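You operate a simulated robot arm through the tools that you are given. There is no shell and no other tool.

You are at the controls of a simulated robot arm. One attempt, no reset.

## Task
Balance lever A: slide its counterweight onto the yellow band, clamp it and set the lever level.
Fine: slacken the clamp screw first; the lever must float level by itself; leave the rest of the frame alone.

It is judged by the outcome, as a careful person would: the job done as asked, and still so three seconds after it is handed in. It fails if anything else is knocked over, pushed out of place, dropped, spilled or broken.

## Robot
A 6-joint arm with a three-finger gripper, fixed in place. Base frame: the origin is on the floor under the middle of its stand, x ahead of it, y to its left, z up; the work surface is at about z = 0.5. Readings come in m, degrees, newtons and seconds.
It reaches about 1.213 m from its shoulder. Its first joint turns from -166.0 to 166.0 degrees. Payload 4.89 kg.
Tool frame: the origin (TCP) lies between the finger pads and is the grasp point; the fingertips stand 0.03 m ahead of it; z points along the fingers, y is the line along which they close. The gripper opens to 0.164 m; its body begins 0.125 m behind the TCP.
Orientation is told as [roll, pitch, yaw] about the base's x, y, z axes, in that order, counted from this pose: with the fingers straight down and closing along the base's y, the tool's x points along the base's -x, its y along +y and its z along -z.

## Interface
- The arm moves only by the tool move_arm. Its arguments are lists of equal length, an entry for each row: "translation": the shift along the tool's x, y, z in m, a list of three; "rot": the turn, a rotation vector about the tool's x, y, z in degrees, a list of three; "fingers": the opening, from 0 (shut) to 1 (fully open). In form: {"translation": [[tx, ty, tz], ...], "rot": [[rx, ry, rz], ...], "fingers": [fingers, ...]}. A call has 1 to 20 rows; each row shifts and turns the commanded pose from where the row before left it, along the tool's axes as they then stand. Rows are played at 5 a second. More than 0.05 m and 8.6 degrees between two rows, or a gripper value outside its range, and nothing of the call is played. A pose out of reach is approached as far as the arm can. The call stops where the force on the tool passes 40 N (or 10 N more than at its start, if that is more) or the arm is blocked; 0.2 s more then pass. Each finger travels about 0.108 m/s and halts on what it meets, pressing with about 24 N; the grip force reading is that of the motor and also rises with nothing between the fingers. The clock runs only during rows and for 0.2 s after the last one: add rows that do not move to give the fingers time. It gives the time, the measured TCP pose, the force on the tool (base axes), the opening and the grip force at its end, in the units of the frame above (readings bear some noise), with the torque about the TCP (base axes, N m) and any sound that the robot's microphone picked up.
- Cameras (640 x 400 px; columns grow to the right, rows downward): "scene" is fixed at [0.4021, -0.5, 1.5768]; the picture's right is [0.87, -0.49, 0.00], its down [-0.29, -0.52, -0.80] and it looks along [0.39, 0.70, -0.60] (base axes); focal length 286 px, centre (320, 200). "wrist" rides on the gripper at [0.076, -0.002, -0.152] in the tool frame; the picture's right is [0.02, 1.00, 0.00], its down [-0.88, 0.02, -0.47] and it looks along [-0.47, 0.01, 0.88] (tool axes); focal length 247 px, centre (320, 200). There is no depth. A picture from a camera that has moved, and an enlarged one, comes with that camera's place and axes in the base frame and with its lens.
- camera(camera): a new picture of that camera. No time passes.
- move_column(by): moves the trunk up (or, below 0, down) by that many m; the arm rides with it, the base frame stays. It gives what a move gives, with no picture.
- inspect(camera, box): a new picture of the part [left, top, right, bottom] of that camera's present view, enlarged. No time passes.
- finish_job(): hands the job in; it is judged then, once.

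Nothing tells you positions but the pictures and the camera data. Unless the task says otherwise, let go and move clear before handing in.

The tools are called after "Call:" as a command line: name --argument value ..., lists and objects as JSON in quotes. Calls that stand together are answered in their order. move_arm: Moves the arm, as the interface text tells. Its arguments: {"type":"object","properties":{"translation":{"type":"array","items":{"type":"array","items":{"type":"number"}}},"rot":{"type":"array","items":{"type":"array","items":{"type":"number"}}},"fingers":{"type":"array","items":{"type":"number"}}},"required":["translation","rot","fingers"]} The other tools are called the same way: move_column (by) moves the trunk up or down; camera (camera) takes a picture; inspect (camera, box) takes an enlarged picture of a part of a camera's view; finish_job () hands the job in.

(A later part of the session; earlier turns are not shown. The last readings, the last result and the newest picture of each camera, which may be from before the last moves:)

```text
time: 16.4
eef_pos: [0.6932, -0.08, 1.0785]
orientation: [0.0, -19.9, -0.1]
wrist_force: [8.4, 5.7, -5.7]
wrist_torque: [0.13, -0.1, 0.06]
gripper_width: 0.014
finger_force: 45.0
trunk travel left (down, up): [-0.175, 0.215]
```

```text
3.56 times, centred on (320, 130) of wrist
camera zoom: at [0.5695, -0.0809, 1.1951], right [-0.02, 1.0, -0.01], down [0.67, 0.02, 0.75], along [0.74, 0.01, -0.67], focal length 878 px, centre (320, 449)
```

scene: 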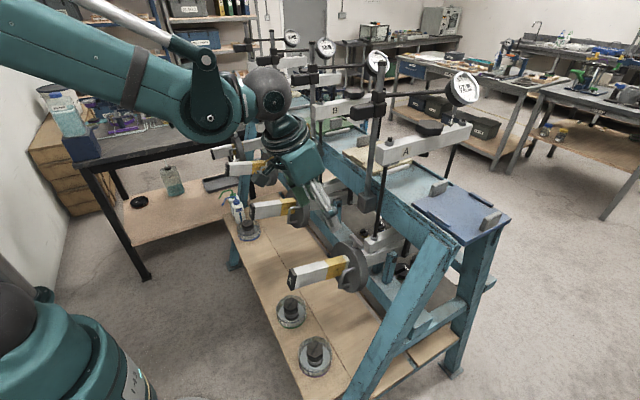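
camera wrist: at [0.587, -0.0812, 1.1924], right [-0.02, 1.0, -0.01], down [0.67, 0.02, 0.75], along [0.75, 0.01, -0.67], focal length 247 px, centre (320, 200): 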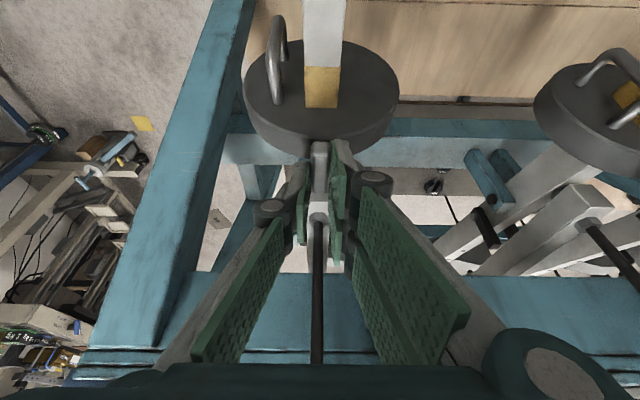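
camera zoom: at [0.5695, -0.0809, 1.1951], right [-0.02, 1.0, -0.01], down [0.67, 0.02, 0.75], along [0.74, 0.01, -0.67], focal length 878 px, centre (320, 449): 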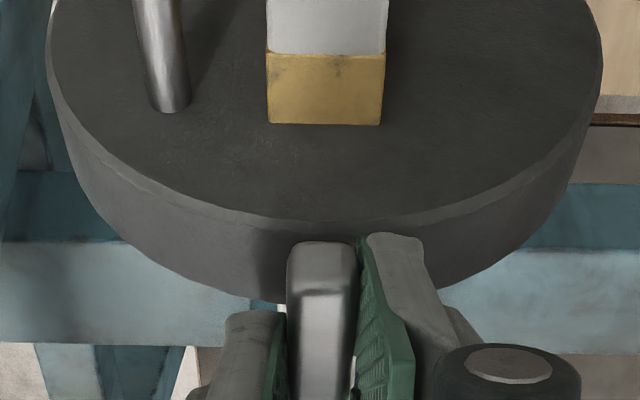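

Disc thickness is about 28–30 mm, so its centre is ~3 mm short of the band centre. I'll nudge it 3.5 mm further, then (still holding the T-bar) swing the lever down level around its pivot.

Call:
move_arm --translation '[[0.0015, 0, -0.0009], [0.0014, 0, -0.0009], [0, 0, 0]]' --rot '[[0, 0, 0], [0, 0, 0], [0, 0, 0]]' --fingers '[0.05, 0.05, 0.05]'

Call:
inspect --camera "scene" --box '[330, 240, 370, 300]'

```text
time: 17.2
eef_pos: [0.691, -0.0816, 1.0787]
orientation: [-0.1, -20.0, -0.1]
wrist_force: [8.5, 11.9, -15.0]
wrist_torque: [0.27, 1.0, -0.01]
gripper_width: 0.0137
finger_force: 45.5
trunk travel left (down, up): [-0.175, 0.215]
```

```text
6.67 times, centred on (350, 270) of scene
camera zoom: at [0.4021, -0.5, 1.5768], right [0.87, -0.49, 0.0], down [-0.29, -0.52, -0.8], along [0.39, 0.7, -0.6], focal length 1908 px, centre (120, -267)
```

zoom: 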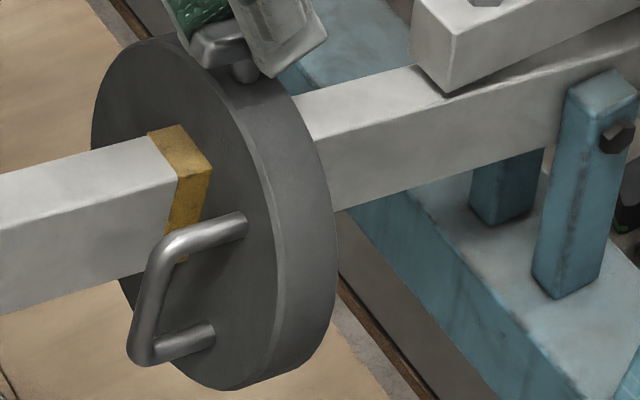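

Visible band ahead of the disc is now ~15 mm, i.e. the disc is practically centred. Now swinging the lever down towards level in small arc steps.

Call:
move_arm --translation '[[0.00725, 0, 0.00455], [0.00725, 0, 0.00455], [0.00725, 0, 0.00455], [0, 0, 0]]' --rot '[[0, -2.17, 0], [0, -2.17, 0], [0, -2.17, 0], [0, 0, 0]]' --fingers '[0.05, 0.05, 0.05, 0.05]'

Call:
inspect --camera "scene" --box '[280, 210, 420, 310]'

Call:
inspect --camera "scene" --box '[430, 60, 500, 120]'

```text
time: 18.2
eef_pos: [0.6755, -0.0798, 1.0565]
orientation: [0.1, -26.4, -0.1]
wrist_force: [-1.7, 11.1, 0.2]
wrist_torque: [0.33, -0.01, 0.02]
gripper_width: 0.0136
finger_force: 44.9
trunk travel left (down, up): [-0.175, 0.215]
```

```text
4.00 times, centred on (350, 260) of scene
camera zoom: at [0.4021, -0.5, 1.5768], right [0.87, -0.49, 0.0], down [-0.29, -0.52, -0.8], along [0.39, 0.7, -0.6], focal length 1145 px, centre (200, -40)
```

zoom: 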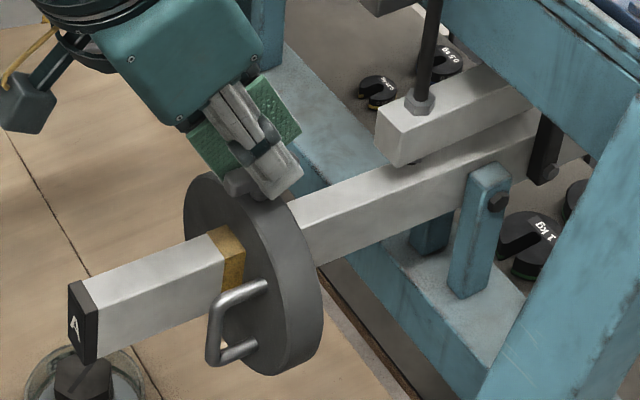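

```text
6.67 times, centred on (465, 90) of scene
camera zoom: at [0.4021, -0.5, 1.5768], right [0.87, -0.49, 0.0], down [-0.29, -0.52, -0.8], along [0.39, 0.7, -0.6], focal length 1908 px, centre (-647, 933)
```

zoom: 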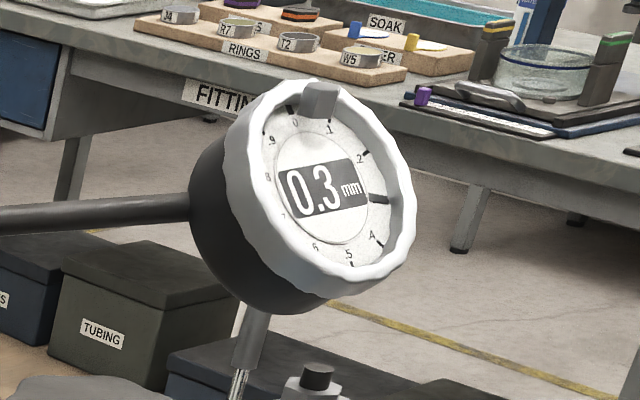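

The dial dropped from 2.9 to 0.3 mm after a 6.5° swing, so I need to know exactly what "level" is. I'll look closely at lever A's edges and at D (dial 0.2) for comparison.

Call:
inspect --camera "scene" --box '[280, 250, 360, 310]'

Call:
inspect --camera "scene" --box '[350, 220, 430, 280]'

Call:
inspect --camera "scene" --box '[200, 120, 280, 180]'

Call:
camera --camera "scene"

```text
6.67 times, centred on (320, 280) of scene
camera zoom: at [0.4021, -0.5, 1.5768], right [0.87, -0.49, 0.0], down [-0.29, -0.52, -0.8], along [0.39, 0.7, -0.6], focal length 1908 px, centre (320, -333)
```

zoom: 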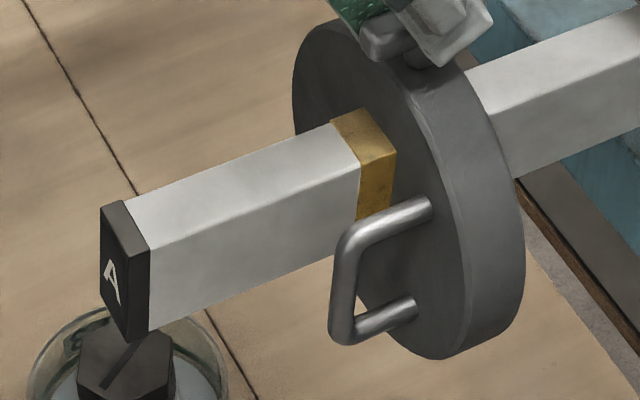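

```text
6.67 times, centred on (390, 250) of scene
camera zoom: at [0.4021, -0.5, 1.5768], right [0.87, -0.49, 0.0], down [-0.29, -0.52, -0.8], along [0.39, 0.7, -0.6], focal length 1908 px, centre (-147, -133)
```

zoom: 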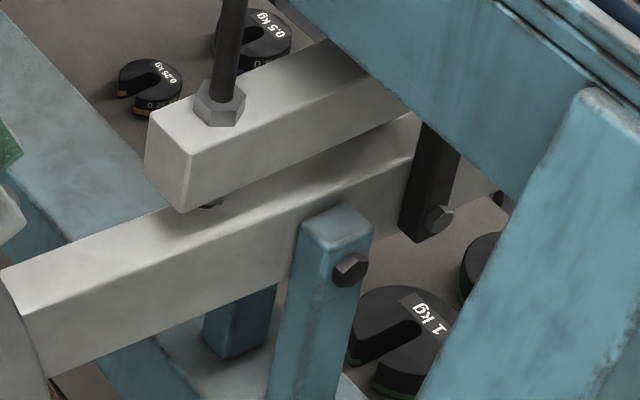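

```text
6.67 times, centred on (240, 150) of scene
camera zoom: at [0.4021, -0.5, 1.5768], right [0.87, -0.49, 0.0], down [-0.29, -0.52, -0.8], along [0.39, 0.7, -0.6], focal length 1908 px, centre (853, 533)
```

zoom: 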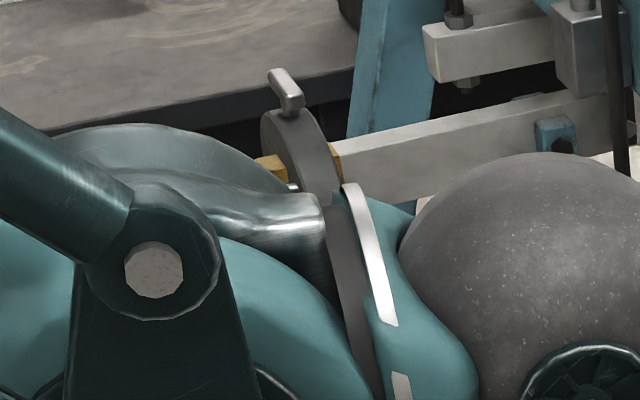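

```text
taken
```

scene: 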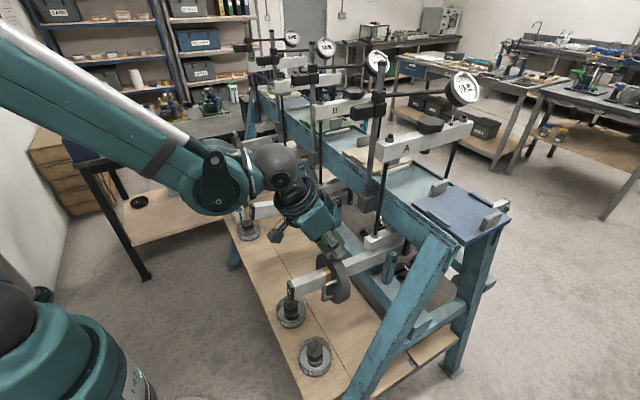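

Lever D sits with its disc centred on its band (yellow on both sides) and looks level, with its dial at 0.2 — a good reference. A still appears ~5° tail-high in the image, so I'll swing 2° further and compare.

Call:
move_arm --translation '[[0.00725, 0, 0.00455], [0, 0, 0]]' --rot '[[0, -2.17, 0], [0, 0, 0]]' --fingers '[0.05, 0.05]'

Call:
inspect --camera "scene" --box '[430, 60, 500, 120]'

Call:
inspect --camera "scene" --box '[280, 250, 360, 310]'

Call:
inspect --camera "scene" --box '[350, 220, 430, 280]'

```text
time: 18.8
eef_pos: [0.6725, -0.0811, 1.05]
orientation: [0.0, -28.6, 0.0]
wrist_force: [-6.6, 17.3, -5.5]
wrist_torque: [0.46, 1.5, 0.05]
gripper_width: 0.0138
finger_force: 44.6
trunk travel left (down, up): [-0.175, 0.215]
```

```text
6.67 times, centred on (465, 90) of scene
camera zoom: at [0.4021, -0.5, 1.5768], right [0.87, -0.49, 0.0], down [-0.29, -0.52, -0.8], along [0.39, 0.7, -0.6], focal length 1908 px, centre (-647, 933)
```

zoom: 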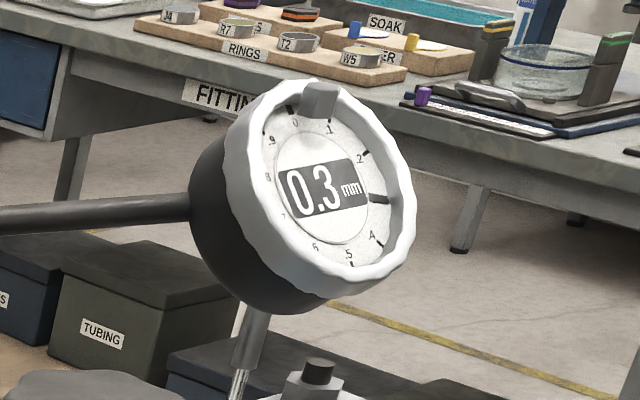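

```text
6.67 times, centred on (320, 280) of scene
camera zoom: at [0.4021, -0.5, 1.5768], right [0.87, -0.49, 0.0], down [-0.29, -0.52, -0.8], along [0.39, 0.7, -0.6], focal length 1908 px, centre (320, -333)
```

zoom: 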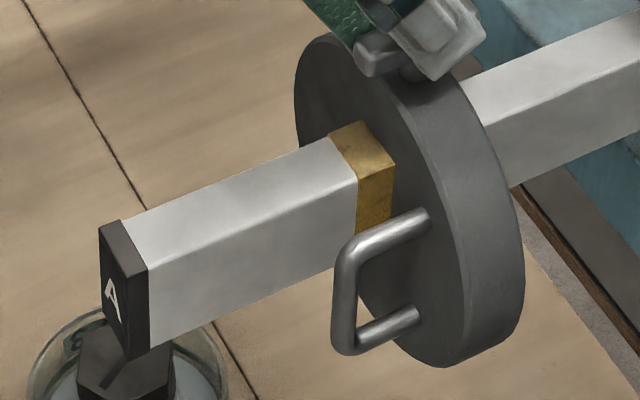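

```text
6.67 times, centred on (390, 250) of scene
camera zoom: at [0.4021, -0.5, 1.5768], right [0.87, -0.49, 0.0], down [-0.29, -0.52, -0.8], along [0.39, 0.7, -0.6], focal length 1908 px, centre (-147, -133)
```

zoom: 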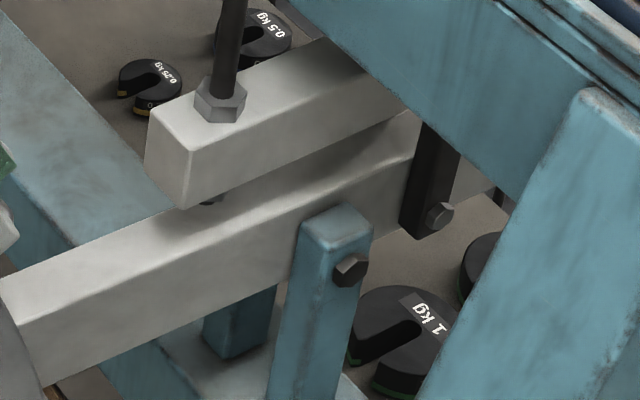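

The dial stays at 0.3, so the yoke has settled like D's; the lever edges show ~2.5° tail-high remaining. I'll lower a bit more with translation only, to also relieve the wrist torque.

Call:
move_arm --translation '[[0.004, -0.001, 0.0025], [0, 0, 0]]' --rot '[[0, 0, 0], [0, 0, 0]]' --fingers '[0.05, 0.05]'

Call:
inspect --camera "scene" --box '[280, 250, 330, 300]'

Call:
inspect --camera "scene" --box '[350, 220, 430, 280]'

```text
time: 19.4
eef_pos: [0.6721, -0.0808, 1.0467]
orientation: [0.0, -28.7, 0.0]
wrist_force: [2.7, 36.4, 7.0]
wrist_torque: [0.98, -1.48, 0.19]
gripper_width: 0.0138
finger_force: 44.8
trunk travel left (down, up): [-0.175, 0.215]
```

```text
8.00 times, centred on (305, 275) of scene
camera zoom: at [0.4021, -0.5, 1.5768], right [0.87, -0.49, 0.0], down [-0.29, -0.52, -0.8], along [0.39, 0.7, -0.6], focal length 2289 px, centre (440, -400)
```

zoom: 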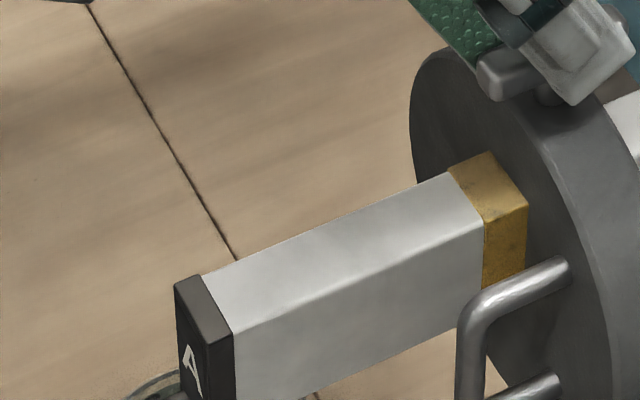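

```text
6.67 times, centred on (390, 250) of scene
camera zoom: at [0.4021, -0.5, 1.5768], right [0.87, -0.49, 0.0], down [-0.29, -0.52, -0.8], along [0.39, 0.7, -0.6], focal length 1908 px, centre (-147, -133)
```

zoom: 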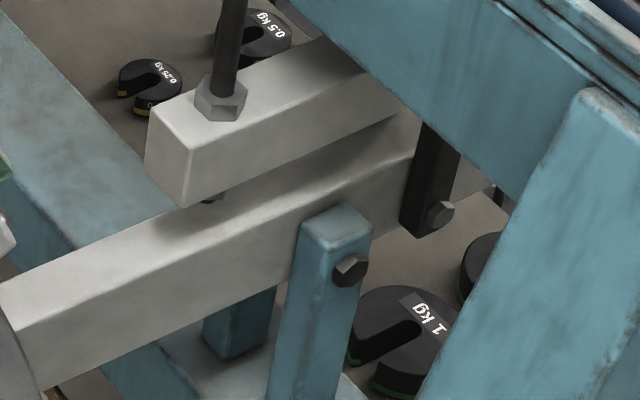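

Sideways load went up — I moved the wrong way in y. Relieving it now.

Call:
move_arm --translation '[[0, 0.001, 0], [0, 0.0012, 0], [0, 0, 0]]' --rot '[[0, 0, 0], [0, 0, 0], [0, 0, 0]]' --fingers '[0.05, 0.05, 0.05]'

Call:
camera --camera "wrist"

```text
time: 20.2
eef_pos: [0.6714, -0.0807, 1.0451]
orientation: [-0.2, -28.7, 0.0]
wrist_force: [8.4, 5.7, 5.6]
wrist_torque: [0.17, -1.56, 0.05]
gripper_width: 0.0138
finger_force: 45.5
trunk travel left (down, up): [-0.175, 0.215]
```

```text
taken
camera wrist: at [0.5299, -0.0806, 1.142], right [-0.02, 1.0, -0.01], down [0.55, 0.02, 0.84], along [0.84, 0.01, -0.55], focal length 247 px, centre (320, 200)
```

wrist: 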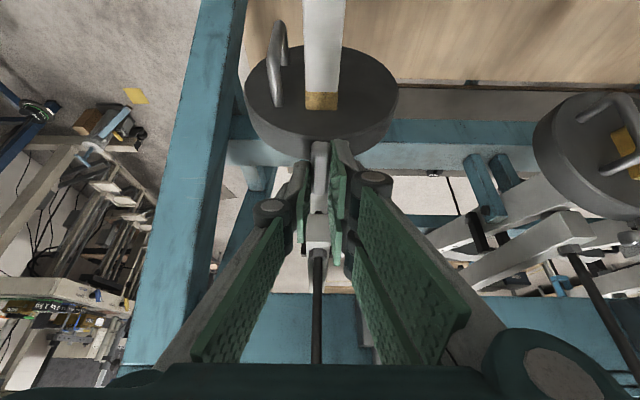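

Loads are small again and the lever looks about level. Now I'll tighten the clamp: turn the gripped T-bar clockwise (from above) about its own axis, starting with ~30°.

Call:
move_arm --translation '[[0, 0.0006, 0], [0, 0.0006, 0], [0, 0.0006, 0], [0, 0.0006, 0], [0, 0, 0]]' --rot '[[3.84, 0, 7.02], [3.84, 0, 7.02], [3.84, 0, 7.02], [3.84, 0, 7.02], [0, 0, 0]]' --fingers '[0.05, 0.05, 0.05, 0.05, 0.05]'

Call:
camera --camera "wrist"

Call:
inspect --camera "scene" --box '[270, 190, 410, 300]'

```text
time: 21.4
eef_pos: [0.6712, -0.078, 1.0466]
orientation: [0.0, -28.7, -32.1]
wrist_force: [-3.8, -5.9, -4.2]
wrist_torque: [0.32, 1.04, -0.05]
gripper_width: 0.0139
finger_force: 44.9
trunk travel left (down, up): [-0.175, 0.215]
```

```text
taken
camera wrist: at [0.5507, -0.0036, 1.1428], right [0.52, 0.86, -0.01], down [0.47, -0.27, 0.84], along [0.71, -0.44, -0.55], focal length 247 px, centre (320, 200)
```

wrist: 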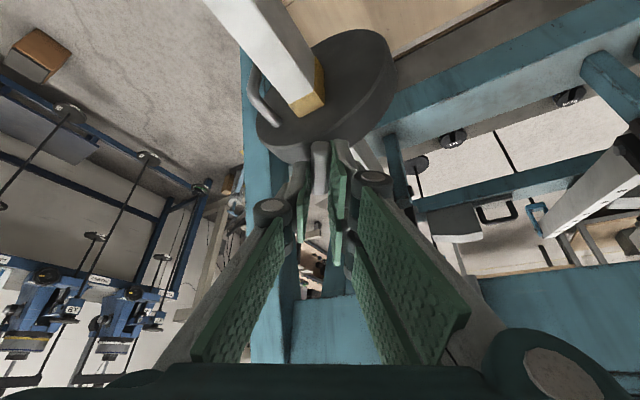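

```text
3.64 times, centred on (340, 245) of scene
camera zoom: at [0.4021, -0.5, 1.5768], right [0.87, -0.49, 0.0], down [-0.29, -0.52, -0.8], along [0.39, 0.7, -0.6], focal length 1041 px, centre (247, 36)
```

zoom: 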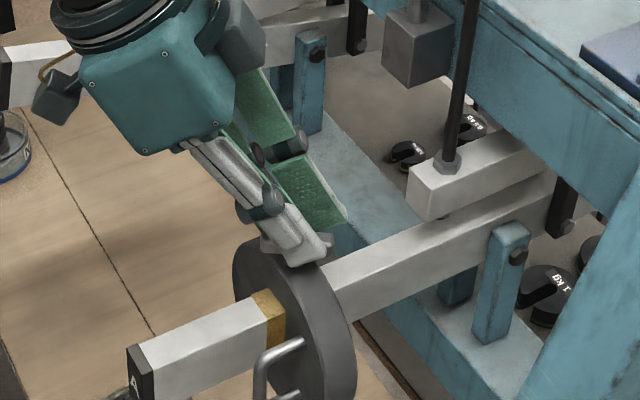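

The screw follows smoothly. Continuing clockwise.

Call:
move_arm --translation '[[0, 0.0006, 0], [0, 0.0006, 0], [0, 0.0006, 0], [0, 0.0006, 0], [0, 0, 0]]' --rot '[[3.84, 0, 7.02], [3.84, 0, 7.02], [3.84, 0, 7.02], [3.84, 0, 7.02], [0, 0, 0]]' --fingers '[0.05, 0.05, 0.05, 0.05, 0.05]'

Call:
camera --camera "wrist"

Call:
inspect --camera "scene" --box '[270, 190, 410, 300]'

```text
time: 22.6
eef_pos: [0.6729, -0.0753, 1.0476]
orientation: [0.0, -28.7, -64.1]
wrist_force: [-4.0, 1.7, 1.9]
wrist_torque: [-0.06, 0.16, -0.02]
gripper_width: 0.0136
finger_force: 45.3
trunk travel left (down, up): [-0.175, 0.215]
```

```text
taken
camera wrist: at [0.6097, 0.0504, 1.1431], right [0.89, 0.45, -0.01], down [0.26, -0.48, 0.84], along [0.37, -0.75, -0.55], focal length 247 px, centre (320, 200)
```

wrist: 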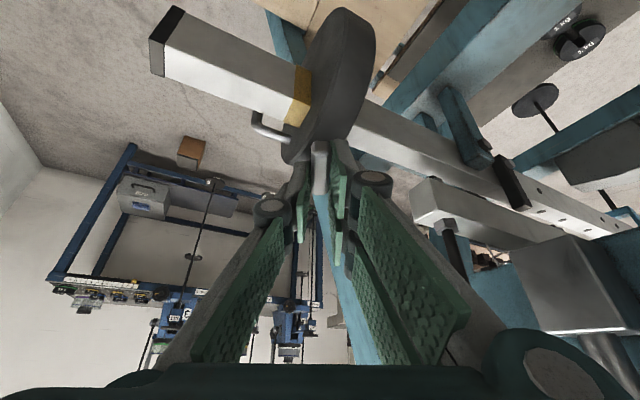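

```text
3.64 times, centred on (340, 245) of scene
camera zoom: at [0.4021, -0.5, 1.5768], right [0.87, -0.49, 0.0], down [-0.29, -0.52, -0.8], along [0.39, 0.7, -0.6], focal length 1041 px, centre (247, 36)
```

zoom: 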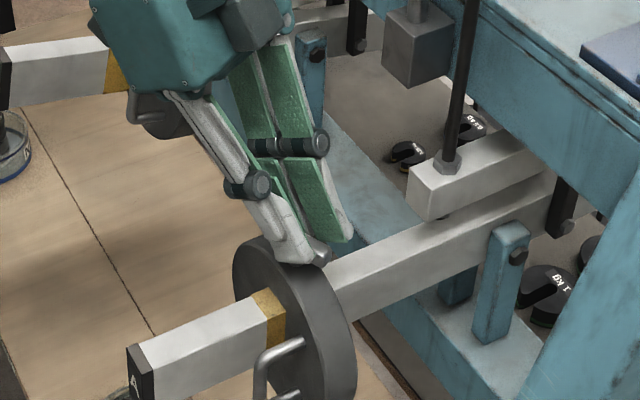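

Low loads and clear of the post. Continuing the last ~26° towards the original clamped angle.

Call:
move_arm --translation '[[0, 0.0006, 0], [0, 0.0006, 0], [0, 0.0006, 0], [0, 0, 0]]' --rot '[[3.84, 0, 7.02], [3.84, 0, 7.02], [3.84, 0, 7.02], [0, 0, 0]]' --fingers '[0.05, 0.05, 0.05, 0.05]'

Call:
camera --camera "wrist"

Call:
inspect --camera "scene" --box '[270, 190, 410, 300]'

```text
time: 23.6
eef_pos: [0.6755, -0.0744, 1.0479]
orientation: [-0.1, -28.7, -88.3]
wrist_force: [0.9, -7.1, 0.3]
wrist_torque: [-1.11, 0.14, 0.01]
gripper_width: 0.0139
finger_force: 44.9
trunk travel left (down, up): [-0.175, 0.215]
```

```text
taken
camera wrist: at [0.6682, 0.0656, 1.1433], right [1.0, 0.05, -0.01], down [0.04, -0.54, 0.84], along [0.04, -0.84, -0.55], focal length 247 px, centre (320, 200)
```

wrist: 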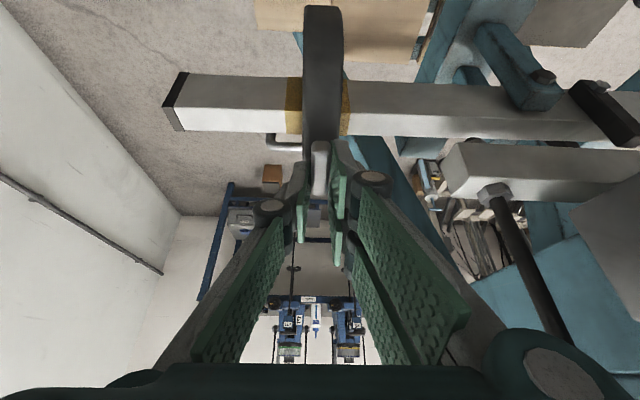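

```text
3.64 times, centred on (340, 245) of scene
camera zoom: at [0.4021, -0.5, 1.5768], right [0.87, -0.49, 0.0], down [-0.29, -0.52, -0.8], along [0.39, 0.7, -0.6], focal length 1041 px, centre (247, 36)
```

zoom: 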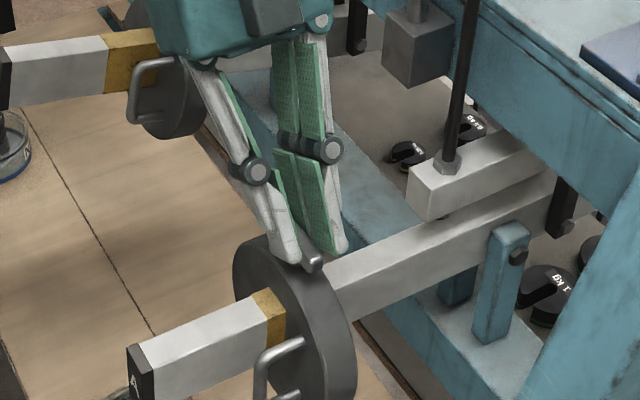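

This view shows the disc edge-on with yellow visible on both sides. Let me zoom in to check the centring and the lever's levelness.

Call:
inspect --camera "wrist" --box '[250, 40, 410, 200]'

Call:
inspect --camera "wrist" --box '[150, 40, 640, 240]'

```text
2.50 times, centred on (330, 120) of wrist
camera zoom: at [0.6682, 0.0656, 1.1433], right [1.0, 0.05, -0.01], down [0.04, -0.54, 0.84], along [0.04, -0.84, -0.55], focal length 617 px, centre (295, 400)
```

zoom: 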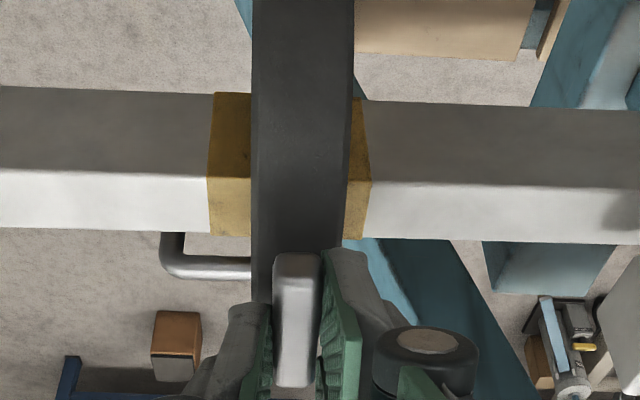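

```text
1.31 times, centred on (395, 140) of wrist
camera zoom: at [0.6682, 0.0656, 1.1433], right [1.0, 0.05, -0.01], down [0.04, -0.54, 0.84], along [0.04, -0.84, -0.55], focal length 323 px, centre (222, 278)
```

zoom: 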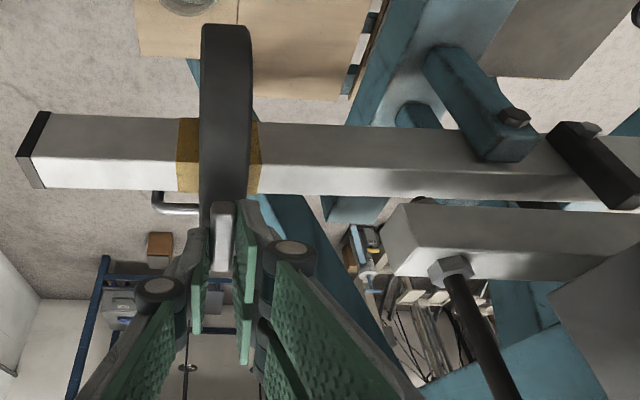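

Disc is within ~2 mm of the band's centre; the lever is still ~1.8° tail-high by two independent views. Before releasing, I'll turn the screw a bit further clockwise to feel for tightness.

Call:
move_arm --translation '[[0, 0.0003, 0], [0, 0.0003, 0], [0, 0, 0]]' --rot '[[1.92, 0, 3.51], [1.92, 0, 3.51], [0, 0, 0]]' --fingers '[0.05, 0.05, 0.05]'

Call:
inspect --camera "wrist" --box '[250, 40, 410, 200]'

```text
time: 24.4
eef_pos: [0.6753, -0.0757, 1.0464]
orientation: [0.0, -28.7, -96.1]
wrist_force: [3.7, -1.1, -5.2]
wrist_torque: [0.9, 0.3, 1.31]
gripper_width: 0.0158
finger_force: 44.9
trunk travel left (down, up): [-0.175, 0.215]
```

```text
2.50 times, centred on (330, 120) of wrist
camera zoom: at [0.6887, 0.0655, 1.1433], right [1.0, -0.09, -0.01], down [-0.04, -0.55, 0.84], along [-0.08, -0.83, -0.55], focal length 617 px, centre (295, 400)
```

zoom: 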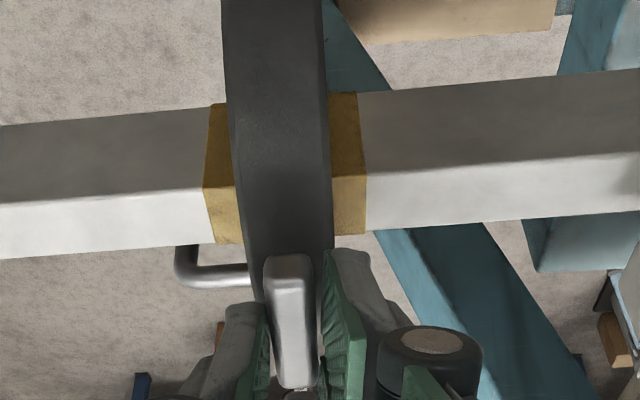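

The torque jumped to 1.3 Nm and the bar stopped following — the clamp is tight. I'll ease the twist off by ~5°, then lower the tail the remaining ~1.8° while still holding.

Call:
move_arm --translation '[[0, -0.0004, 0], [0, 0, 0], [0.0015, -0.0018, 0.0027], [0.0015, -0.0017, 0.0026], [0, 0, 0]]' --rot '[[-2.4, 0, -4.38], [0, 0, 0], [-0.79, 0, 0.43], [-0.79, 0, 0.43], [0, 0, 0]]' --fingers '[0.05, 0.05, 0.05, 0.05, 0.05]'

Call:
camera --camera "wrist"

Call:
inspect --camera "scene" --box '[270, 210, 430, 310]'

```text
time: 25.6
eef_pos: [0.6704, -0.0743, 1.0387]
orientation: [2.1, -28.7, -92.1]
wrist_force: [8.2, -6.0, -5.8]
wrist_torque: [-0.13, 0.21, 0.82]
gripper_width: 0.0138
finger_force: 45.2
trunk travel left (down, up): [-0.175, 0.215]
```

```text
taken
camera wrist: at [0.6686, 0.0663, 1.1361], right [1.0, 0.0, 0.02], down [-0.02, -0.55, 0.84], along [0.01, -0.84, -0.55], focal length 247 px, centre (320, 200)
```

wrist: 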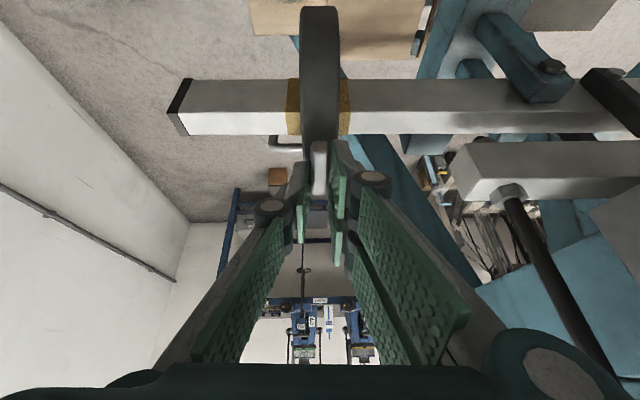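

```text
4.00 times, centred on (350, 260) of scene
camera zoom: at [0.4021, -0.5, 1.5768], right [0.87, -0.49, 0.0], down [-0.29, -0.52, -0.8], along [0.39, 0.7, -0.6], focal length 1145 px, centre (200, -40)
```

zoom: 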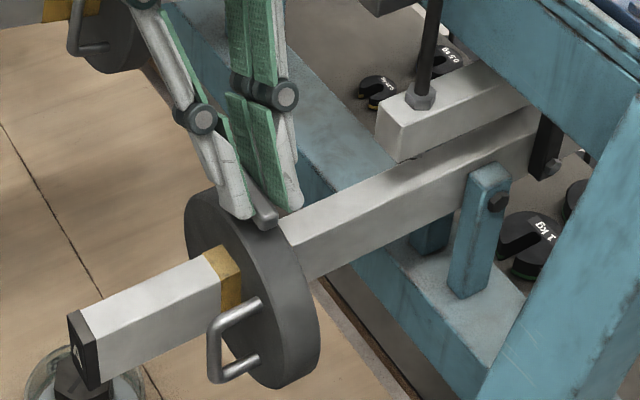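

Lever now looks near level. I'll open the fingers slowly and watch whether it floats.

Call:
move_arm --translation '[[0, 0.0004, 0], [0, 0, 0], [0, 0, 0], [0, 0, 0], [0, 0, 0]]' --rot '[[0, 0, 0], [0, 0, 0], [0, 0, 0], [0, 0, 0], [0, 0, 0]]' --fingers '[0.07, 0.12, 0.2, 0.3, 0.3]'

Call:
camera --camera "wrist"

Call:
inspect --camera "scene" --box '[270, 210, 430, 310]'

```text
time: 26.8
eef_pos: [0.6709, -0.0755, 1.0407]
orientation: [2.1, -28.7, -92.0]
wrist_force: [1.0, 1.0, 0.4]
wrist_torque: [-0.01, -0.01, -0.04]
gripper_width: 0.0491
finger_force: 0.0
trunk travel left (down, up): [-0.175, 0.215]
```

```text
taken
camera wrist: at [0.6684, 0.0661, 1.1371], right [1.0, 0.0, 0.02], down [-0.02, -0.55, 0.84], along [0.01, -0.84, -0.55], focal length 247 px, centre (320, 200)
```

wrist: 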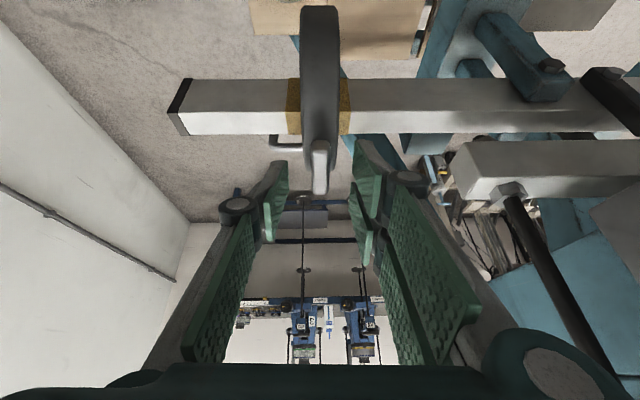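

```text
4.00 times, centred on (350, 260) of scene
camera zoom: at [0.4021, -0.5, 1.5768], right [0.87, -0.49, 0.0], down [-0.29, -0.52, -0.8], along [0.39, 0.7, -0.6], focal length 1145 px, centre (200, -40)
```

zoom: 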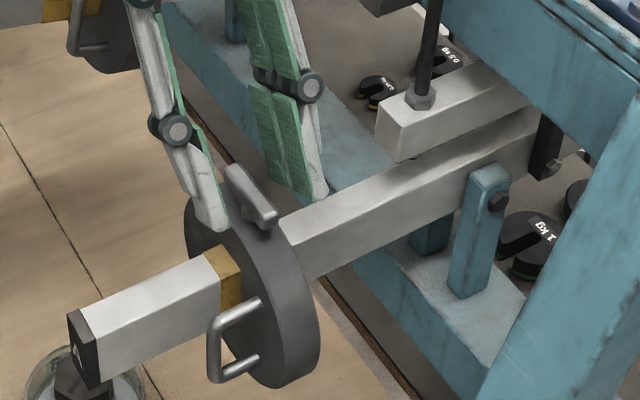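

The lever stayed put after release. I'll back the hand off along its own axis and check for any drift.

Call:
move_arm --translation '[[0, 0, -0.03], [0, 0, -0.04], [0, 0, -0.04], [0, 0, 0], [0, 0, 0], [0, 0, 0], [0, 0, 0], [0, 0, 0]]' --rot '[[0, 0, 0], [0, 0, 0], [0, 0, 0], [0, 0, 0], [0, 0, 0], [0, 0, 0], [0, 0, 0], [0, 0, 0]]' --fingers '[0.3, 0.3, 0.3, 0.3, 0.3, 0.3, 0.3, 0.3]'

Call:
camera --camera "wrist"

Call:
inspect --camera "scene" --box '[270, 210, 430, 310]'

Call:
inspect --camera "scene" --box '[430, 60, 500, 120]'

```text
time: 28.6
eef_pos: [0.6683, -0.0208, 1.1377]
orientation: [2.1, -28.6, -92.0]
wrist_force: [-0.2, 0.6, 0.1]
wrist_torque: [0.01, 0.03, -0.03]
gripper_width: 0.0492
finger_force: 0.0
trunk travel left (down, up): [-0.175, 0.215]
```

```text
taken
camera wrist: at [0.6661, 0.1204, 1.2348], right [1.0, 0.0, 0.02], down [-0.02, -0.55, 0.84], along [0.01, -0.84, -0.55], focal length 247 px, centre (320, 200)
```

wrist: 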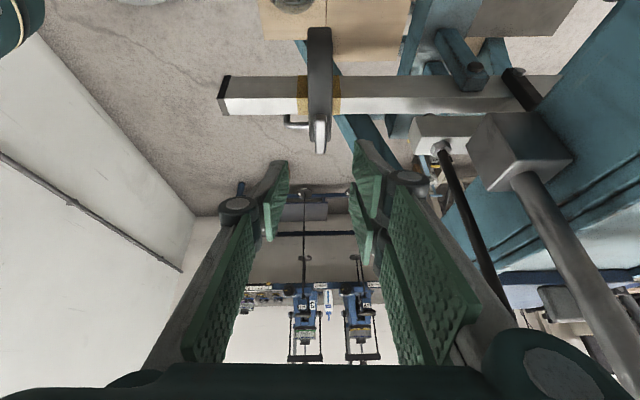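

```text
4.00 times, centred on (350, 260) of scene
camera zoom: at [0.4021, -0.5, 1.5768], right [0.87, -0.49, 0.0], down [-0.29, -0.52, -0.8], along [0.39, 0.7, -0.6], focal length 1145 px, centre (200, -40)
```

zoom: 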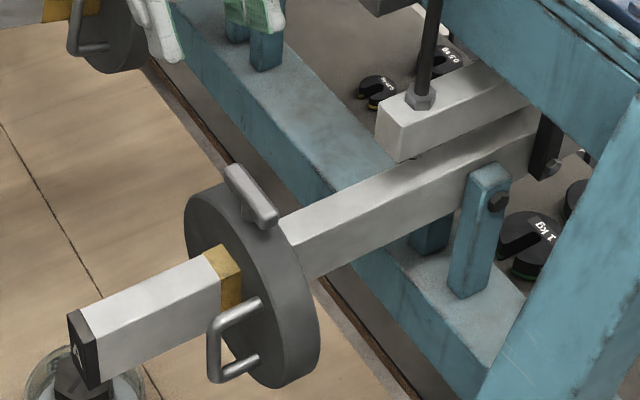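

```text
6.67 times, centred on (465, 90) of scene
camera zoom: at [0.4021, -0.5, 1.5768], right [0.87, -0.49, 0.0], down [-0.29, -0.52, -0.8], along [0.39, 0.7, -0.6], focal length 1908 px, centre (-647, 933)
```

zoom: 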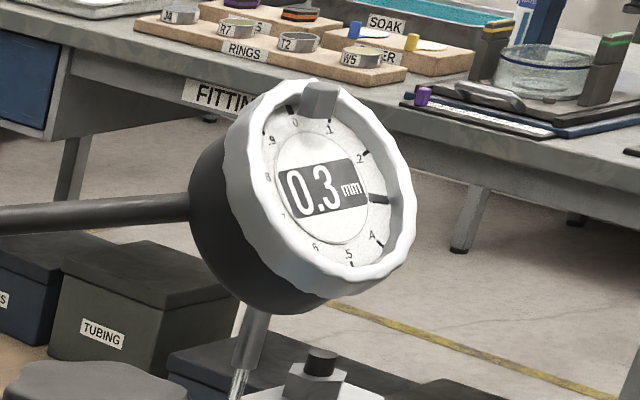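

The lever floats and hasn't drifted. Now I'll measure how level it is precisely, using enlarged views of both ends of its edges.

Call:
inspect --camera "scene" --box '[275, 275, 315, 300]'

Call:
inspect --camera "scene" --box '[380, 230, 420, 255]'

Call:
inspect --camera "wrist" --box '[205, 65, 285, 125]'

Call:
inspect --camera "wrist" --box '[390, 60, 550, 160]'

```text
16.00 times, centred on (295, 288) of scene
camera zoom: at [0.4021, -0.5, 1.5768], right [0.87, -0.49, 0.0], down [-0.29, -0.52, -0.8], along [0.39, 0.7, -0.6], focal length 4579 px, centre (720, -1200)
```

zoom: 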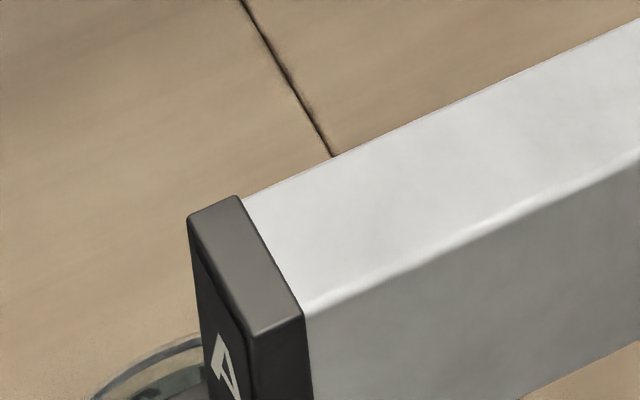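

```text
16.00 times, centred on (400, 242) of scene
camera zoom: at [0.4021, -0.5, 1.5768], right [0.87, -0.49, 0.0], down [-0.29, -0.52, -0.8], along [0.39, 0.7, -0.6], focal length 4579 px, centre (-960, -480)
```

zoom: 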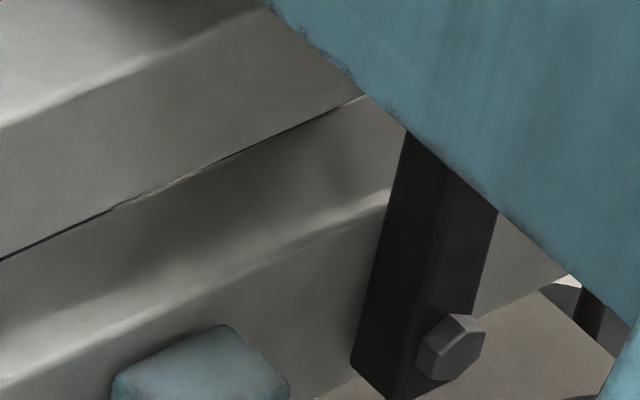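

```text
6.67 times, centred on (245, 95) of wrist
camera zoom: at [0.6661, 0.1204, 1.2348], right [1.0, 0.0, 0.02], down [-0.02, -0.55, 0.84], along [0.01, -0.84, -0.55], focal length 1646 px, centre (820, 900)
```

zoom: 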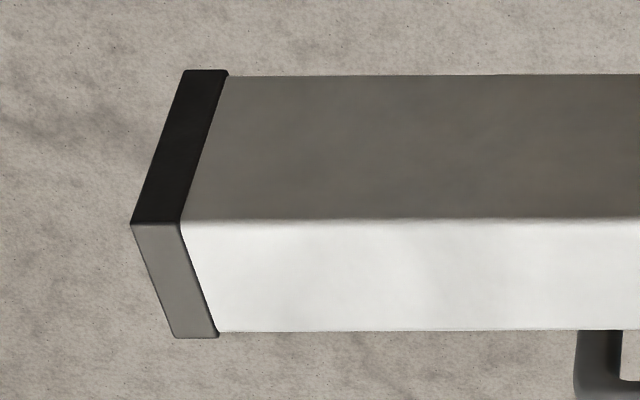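

```text
4.00 times, centred on (470, 110) of wrist
camera zoom: at [0.6661, 0.1204, 1.2348], right [1.0, 0.0, 0.02], down [-0.02, -0.55, 0.84], along [0.01, -0.84, -0.55], focal length 988 px, centre (-280, 560)
```

zoom: 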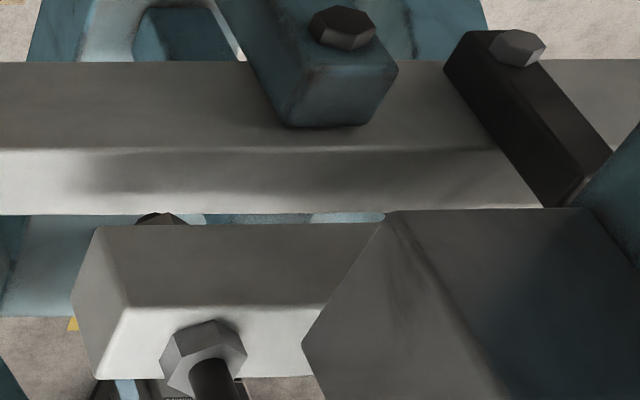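

Both views put the lever within about half a degree of level (tail perhaps slightly low). I'll wait several seconds without touching to see whether it drifts.

Call:
move_arm --translation '[[0, 0, -0.02], [0, 0, 0], [0, 0, 0], [0, 0, 0], [0, 0, 0], [0, 0, 0], [0, 0, 0], [0, 0, 0], [0, 0, 0], [0, 0, 0], [0, 0, 0], [0, 0, 0], [0, 0, 0], [0, 0, 0], [0, 0, 0], [0, 0, 0], [0, 0, 0], [0, 0, 0], [0, 0, 0], [0, 0, 0]]' --rot '[[0, 0, 0], [0, 0, 0], [0, 0, 0], [0, 0, 0], [0, 0, 0], [0, 0, 0], [0, 0, 0], [0, 0, 0], [0, 0, 0], [0, 0, 0], [0, 0, 0], [0, 0, 0], [0, 0, 0], [0, 0, 0], [0, 0, 0], [0, 0, 0], [0, 0, 0], [0, 0, 0], [0, 0, 0], [0, 0, 0]]' --fingers '[0.3, 0.3, 0.3, 0.3, 0.3, 0.3, 0.3, 0.3, 0.3, 0.3, 0.3, 0.3, 0.3, 0.3, 0.3, 0.3, 0.3, 0.3, 0.3, 0.3]'

Call:
inspect --camera "scene" --box '[275, 275, 315, 300]'

Call:
inspect --camera "scene" --box '[380, 230, 420, 255]'

Call:
inspect --camera "scene" --box '[280, 220, 380, 310]'

```text
time: 32.8
eef_pos: [0.6673, -0.0119, 1.156]
orientation: [2.2, -28.7, -92.1]
wrist_force: [-0.8, -0.1, 0.3]
wrist_torque: [0.04, 0.01, -0.01]
gripper_width: 0.0492
finger_force: 0.1
trunk travel left (down, up): [-0.175, 0.215]
```

```text
16.00 times, centred on (295, 288) of scene
camera zoom: at [0.4021, -0.5, 1.5768], right [0.87, -0.49, 0.0], down [-0.29, -0.52, -0.8], along [0.39, 0.7, -0.6], focal length 4579 px, centre (720, -1200)
```

zoom: 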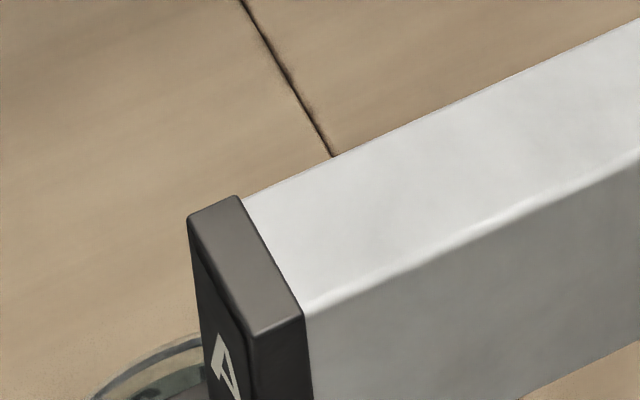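

```text
16.00 times, centred on (400, 242) of scene
camera zoom: at [0.4021, -0.5, 1.5768], right [0.87, -0.49, 0.0], down [-0.29, -0.52, -0.8], along [0.39, 0.7, -0.6], focal length 4579 px, centre (-960, -480)
```

zoom: 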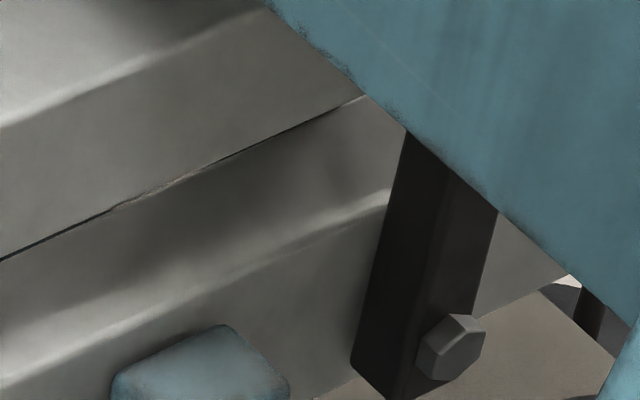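

```text
4.44 times, centred on (330, 265) of scene
camera zoom: at [0.4021, -0.5, 1.5768], right [0.87, -0.49, 0.0], down [-0.29, -0.52, -0.8], along [0.39, 0.7, -0.6], focal length 1272 px, centre (276, -89)
```

zoom: 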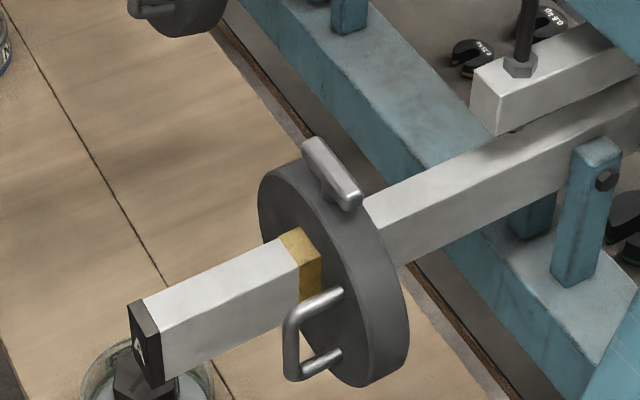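

No drift at all over 4 s, and the T-bar sits square as before. I'll move the arm clear and back, which also uncovers lever D as a level reference.

Call:
move_arm --translation '[[0, 0, -0.04], [0, 0, -0.04], [0, 0, -0.04], [0, -0.045, 0], [0, -0.045, 0], [0, -0.045, 0], [0, -0.045, 0], [0, 0, 0]]' --rot '[[0, 0, 0], [0, 0, 0], [0, 0, 0], [0, 0, 0], [0, 0, 0], [0, 0, 0], [0, 0, 0], [0, 0, 0]]' --fingers '[0.3, 0.3, 0.3, 0.3, 0.3, 0.3, 0.3, 0.3]'

Call:
camera --camera "scene"

Call:
camera --camera "wrist"

```text
time: 34.6
eef_pos: [0.4853, 0.0463, 1.2532]
orientation: [2.1, -28.8, -92.2]
wrist_force: [-0.6, -0.4, 0.2]
wrist_torque: [0.08, -0.14, 0.08]
gripper_width: 0.0492
finger_force: 0.1
trunk travel left (down, up): [-0.175, 0.215]
```

```text
taken
```

scene: 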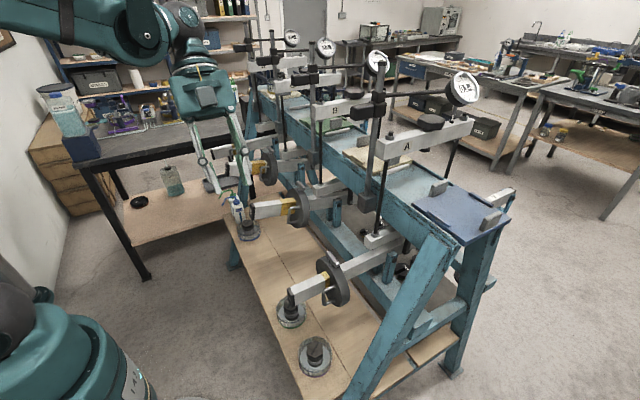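

```text
taken
camera wrist: at [0.4826, 0.1879, 1.3497], right [1.0, 0.0, 0.02], down [-0.02, -0.55, 0.84], along [0.01, -0.84, -0.55], focal length 247 px, centre (320, 200)
```

wrist: 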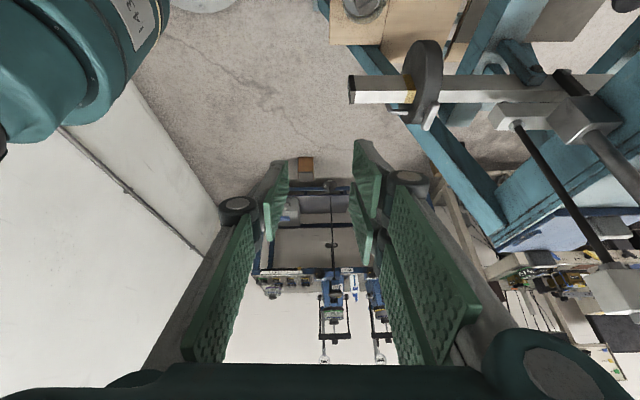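

With the arm aside I can see the long end of lever A on the far side too. Zooming to use this long baseline, and at D for reference.

Call:
inspect --camera "scene" --box '[470, 170, 530, 220]'

Call:
inspect --camera "scene" --box '[250, 100, 410, 200]'

Call:
inspect --camera "scene" --box '[390, 170, 530, 310]'

Call:
inspect --camera "scene" --box '[205, 130, 285, 180]'

```text
8.00 times, centred on (500, 195) of scene
camera zoom: at [0.4021, -0.5, 1.5768], right [0.87, -0.49, 0.0], down [-0.29, -0.52, -0.8], along [0.39, 0.7, -0.6], focal length 2289 px, centre (-1120, 240)
```

zoom: 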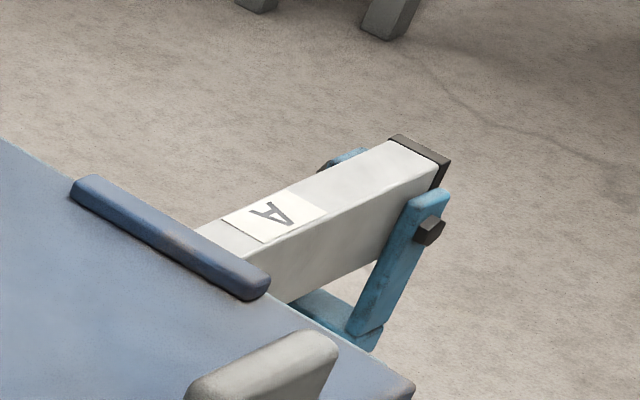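

```text
4.00 times, centred on (330, 150) of scene
camera zoom: at [0.4021, -0.5, 1.5768], right [0.87, -0.49, 0.0], down [-0.29, -0.52, -0.8], along [0.39, 0.7, -0.6], focal length 1145 px, centre (280, 400)
```

zoom: 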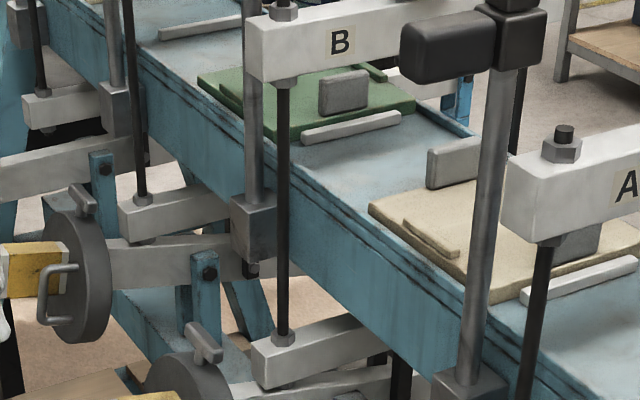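

```text
2.86 times, centred on (460, 240) of scene
camera zoom: at [0.4021, -0.5, 1.5768], right [0.87, -0.49, 0.0], down [-0.29, -0.52, -0.8], along [0.39, 0.7, -0.6], focal length 818 px, centre (-80, 86)
```

zoom: 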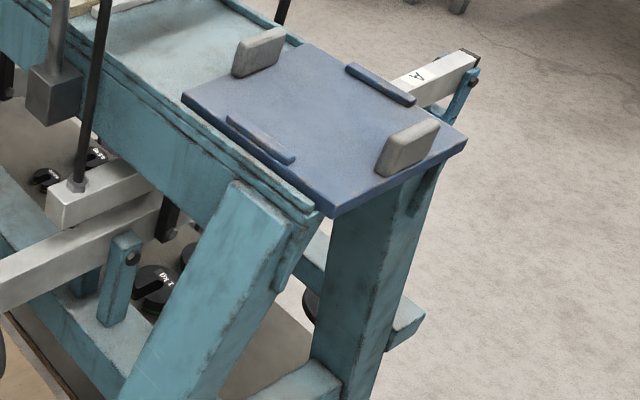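

```text
8.00 times, centred on (245, 155) of scene
camera zoom: at [0.4021, -0.5, 1.5768], right [0.87, -0.49, 0.0], down [-0.29, -0.52, -0.8], along [0.39, 0.7, -0.6], focal length 2289 px, centre (920, 560)
```

zoom: 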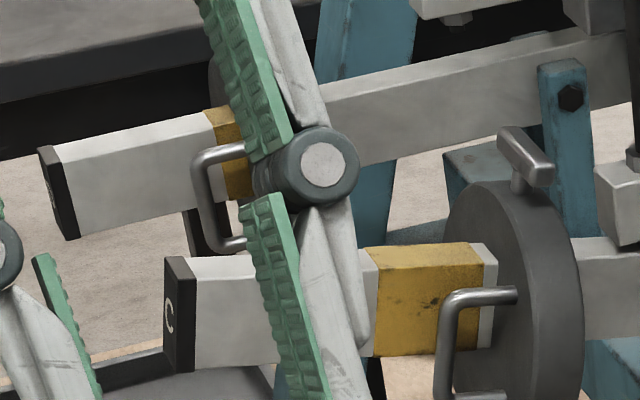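

Long-baseline estimates say A is about +0.4° (tail marginally low). To check for camera bias I'll measure the yoke's top bars, which should be horizontal, in the same camera.

Call:
inspect --camera "scene" --box '[370, 115, 480, 175]'

Call:
inspect --camera "scene" --box '[280, 240, 420, 310]'

Call:
inspect --camera "scene" --box '[480, 175, 520, 205]'

```text
5.82 times, centred on (425, 145) of scene
camera zoom: at [0.4021, -0.5, 1.5768], right [0.87, -0.49, 0.0], down [-0.29, -0.52, -0.8], along [0.39, 0.7, -0.6], focal length 1665 px, centre (-291, 520)
```

zoom: 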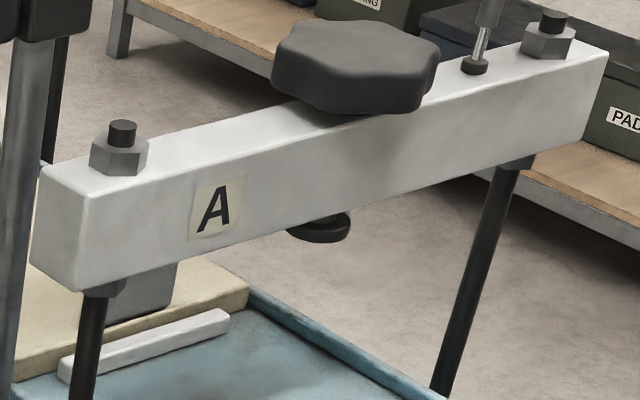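

```text
4.57 times, centred on (350, 275) of scene
camera zoom: at [0.4021, -0.5, 1.5768], right [0.87, -0.49, 0.0], down [-0.29, -0.52, -0.8], along [0.39, 0.7, -0.6], focal length 1308 px, centre (183, -143)
```

zoom: 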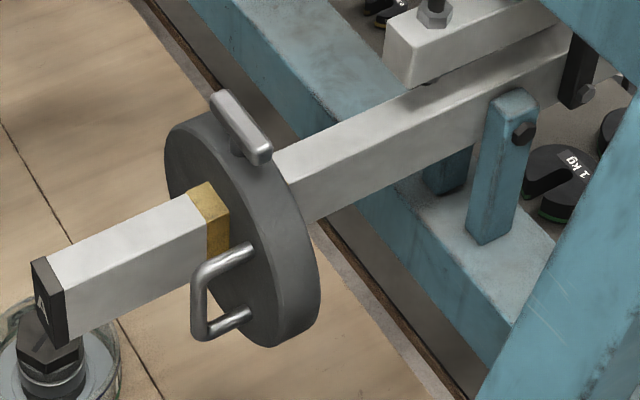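

```text
13.33 times, centred on (500, 190) of scene
camera zoom: at [0.4021, -0.5, 1.5768], right [0.87, -0.49, 0.0], down [-0.29, -0.52, -0.8], along [0.39, 0.7, -0.6], focal length 3816 px, centre (-2080, 333)
```

zoom: 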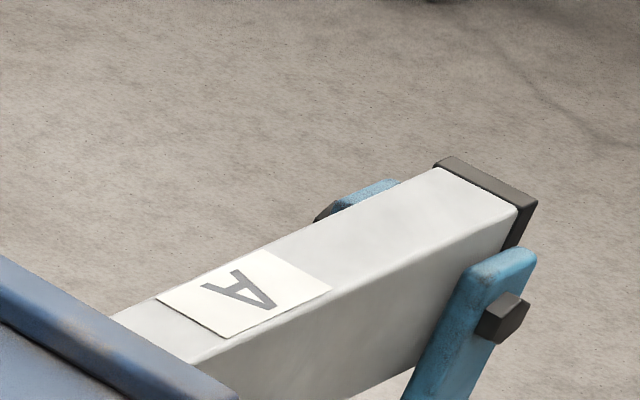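

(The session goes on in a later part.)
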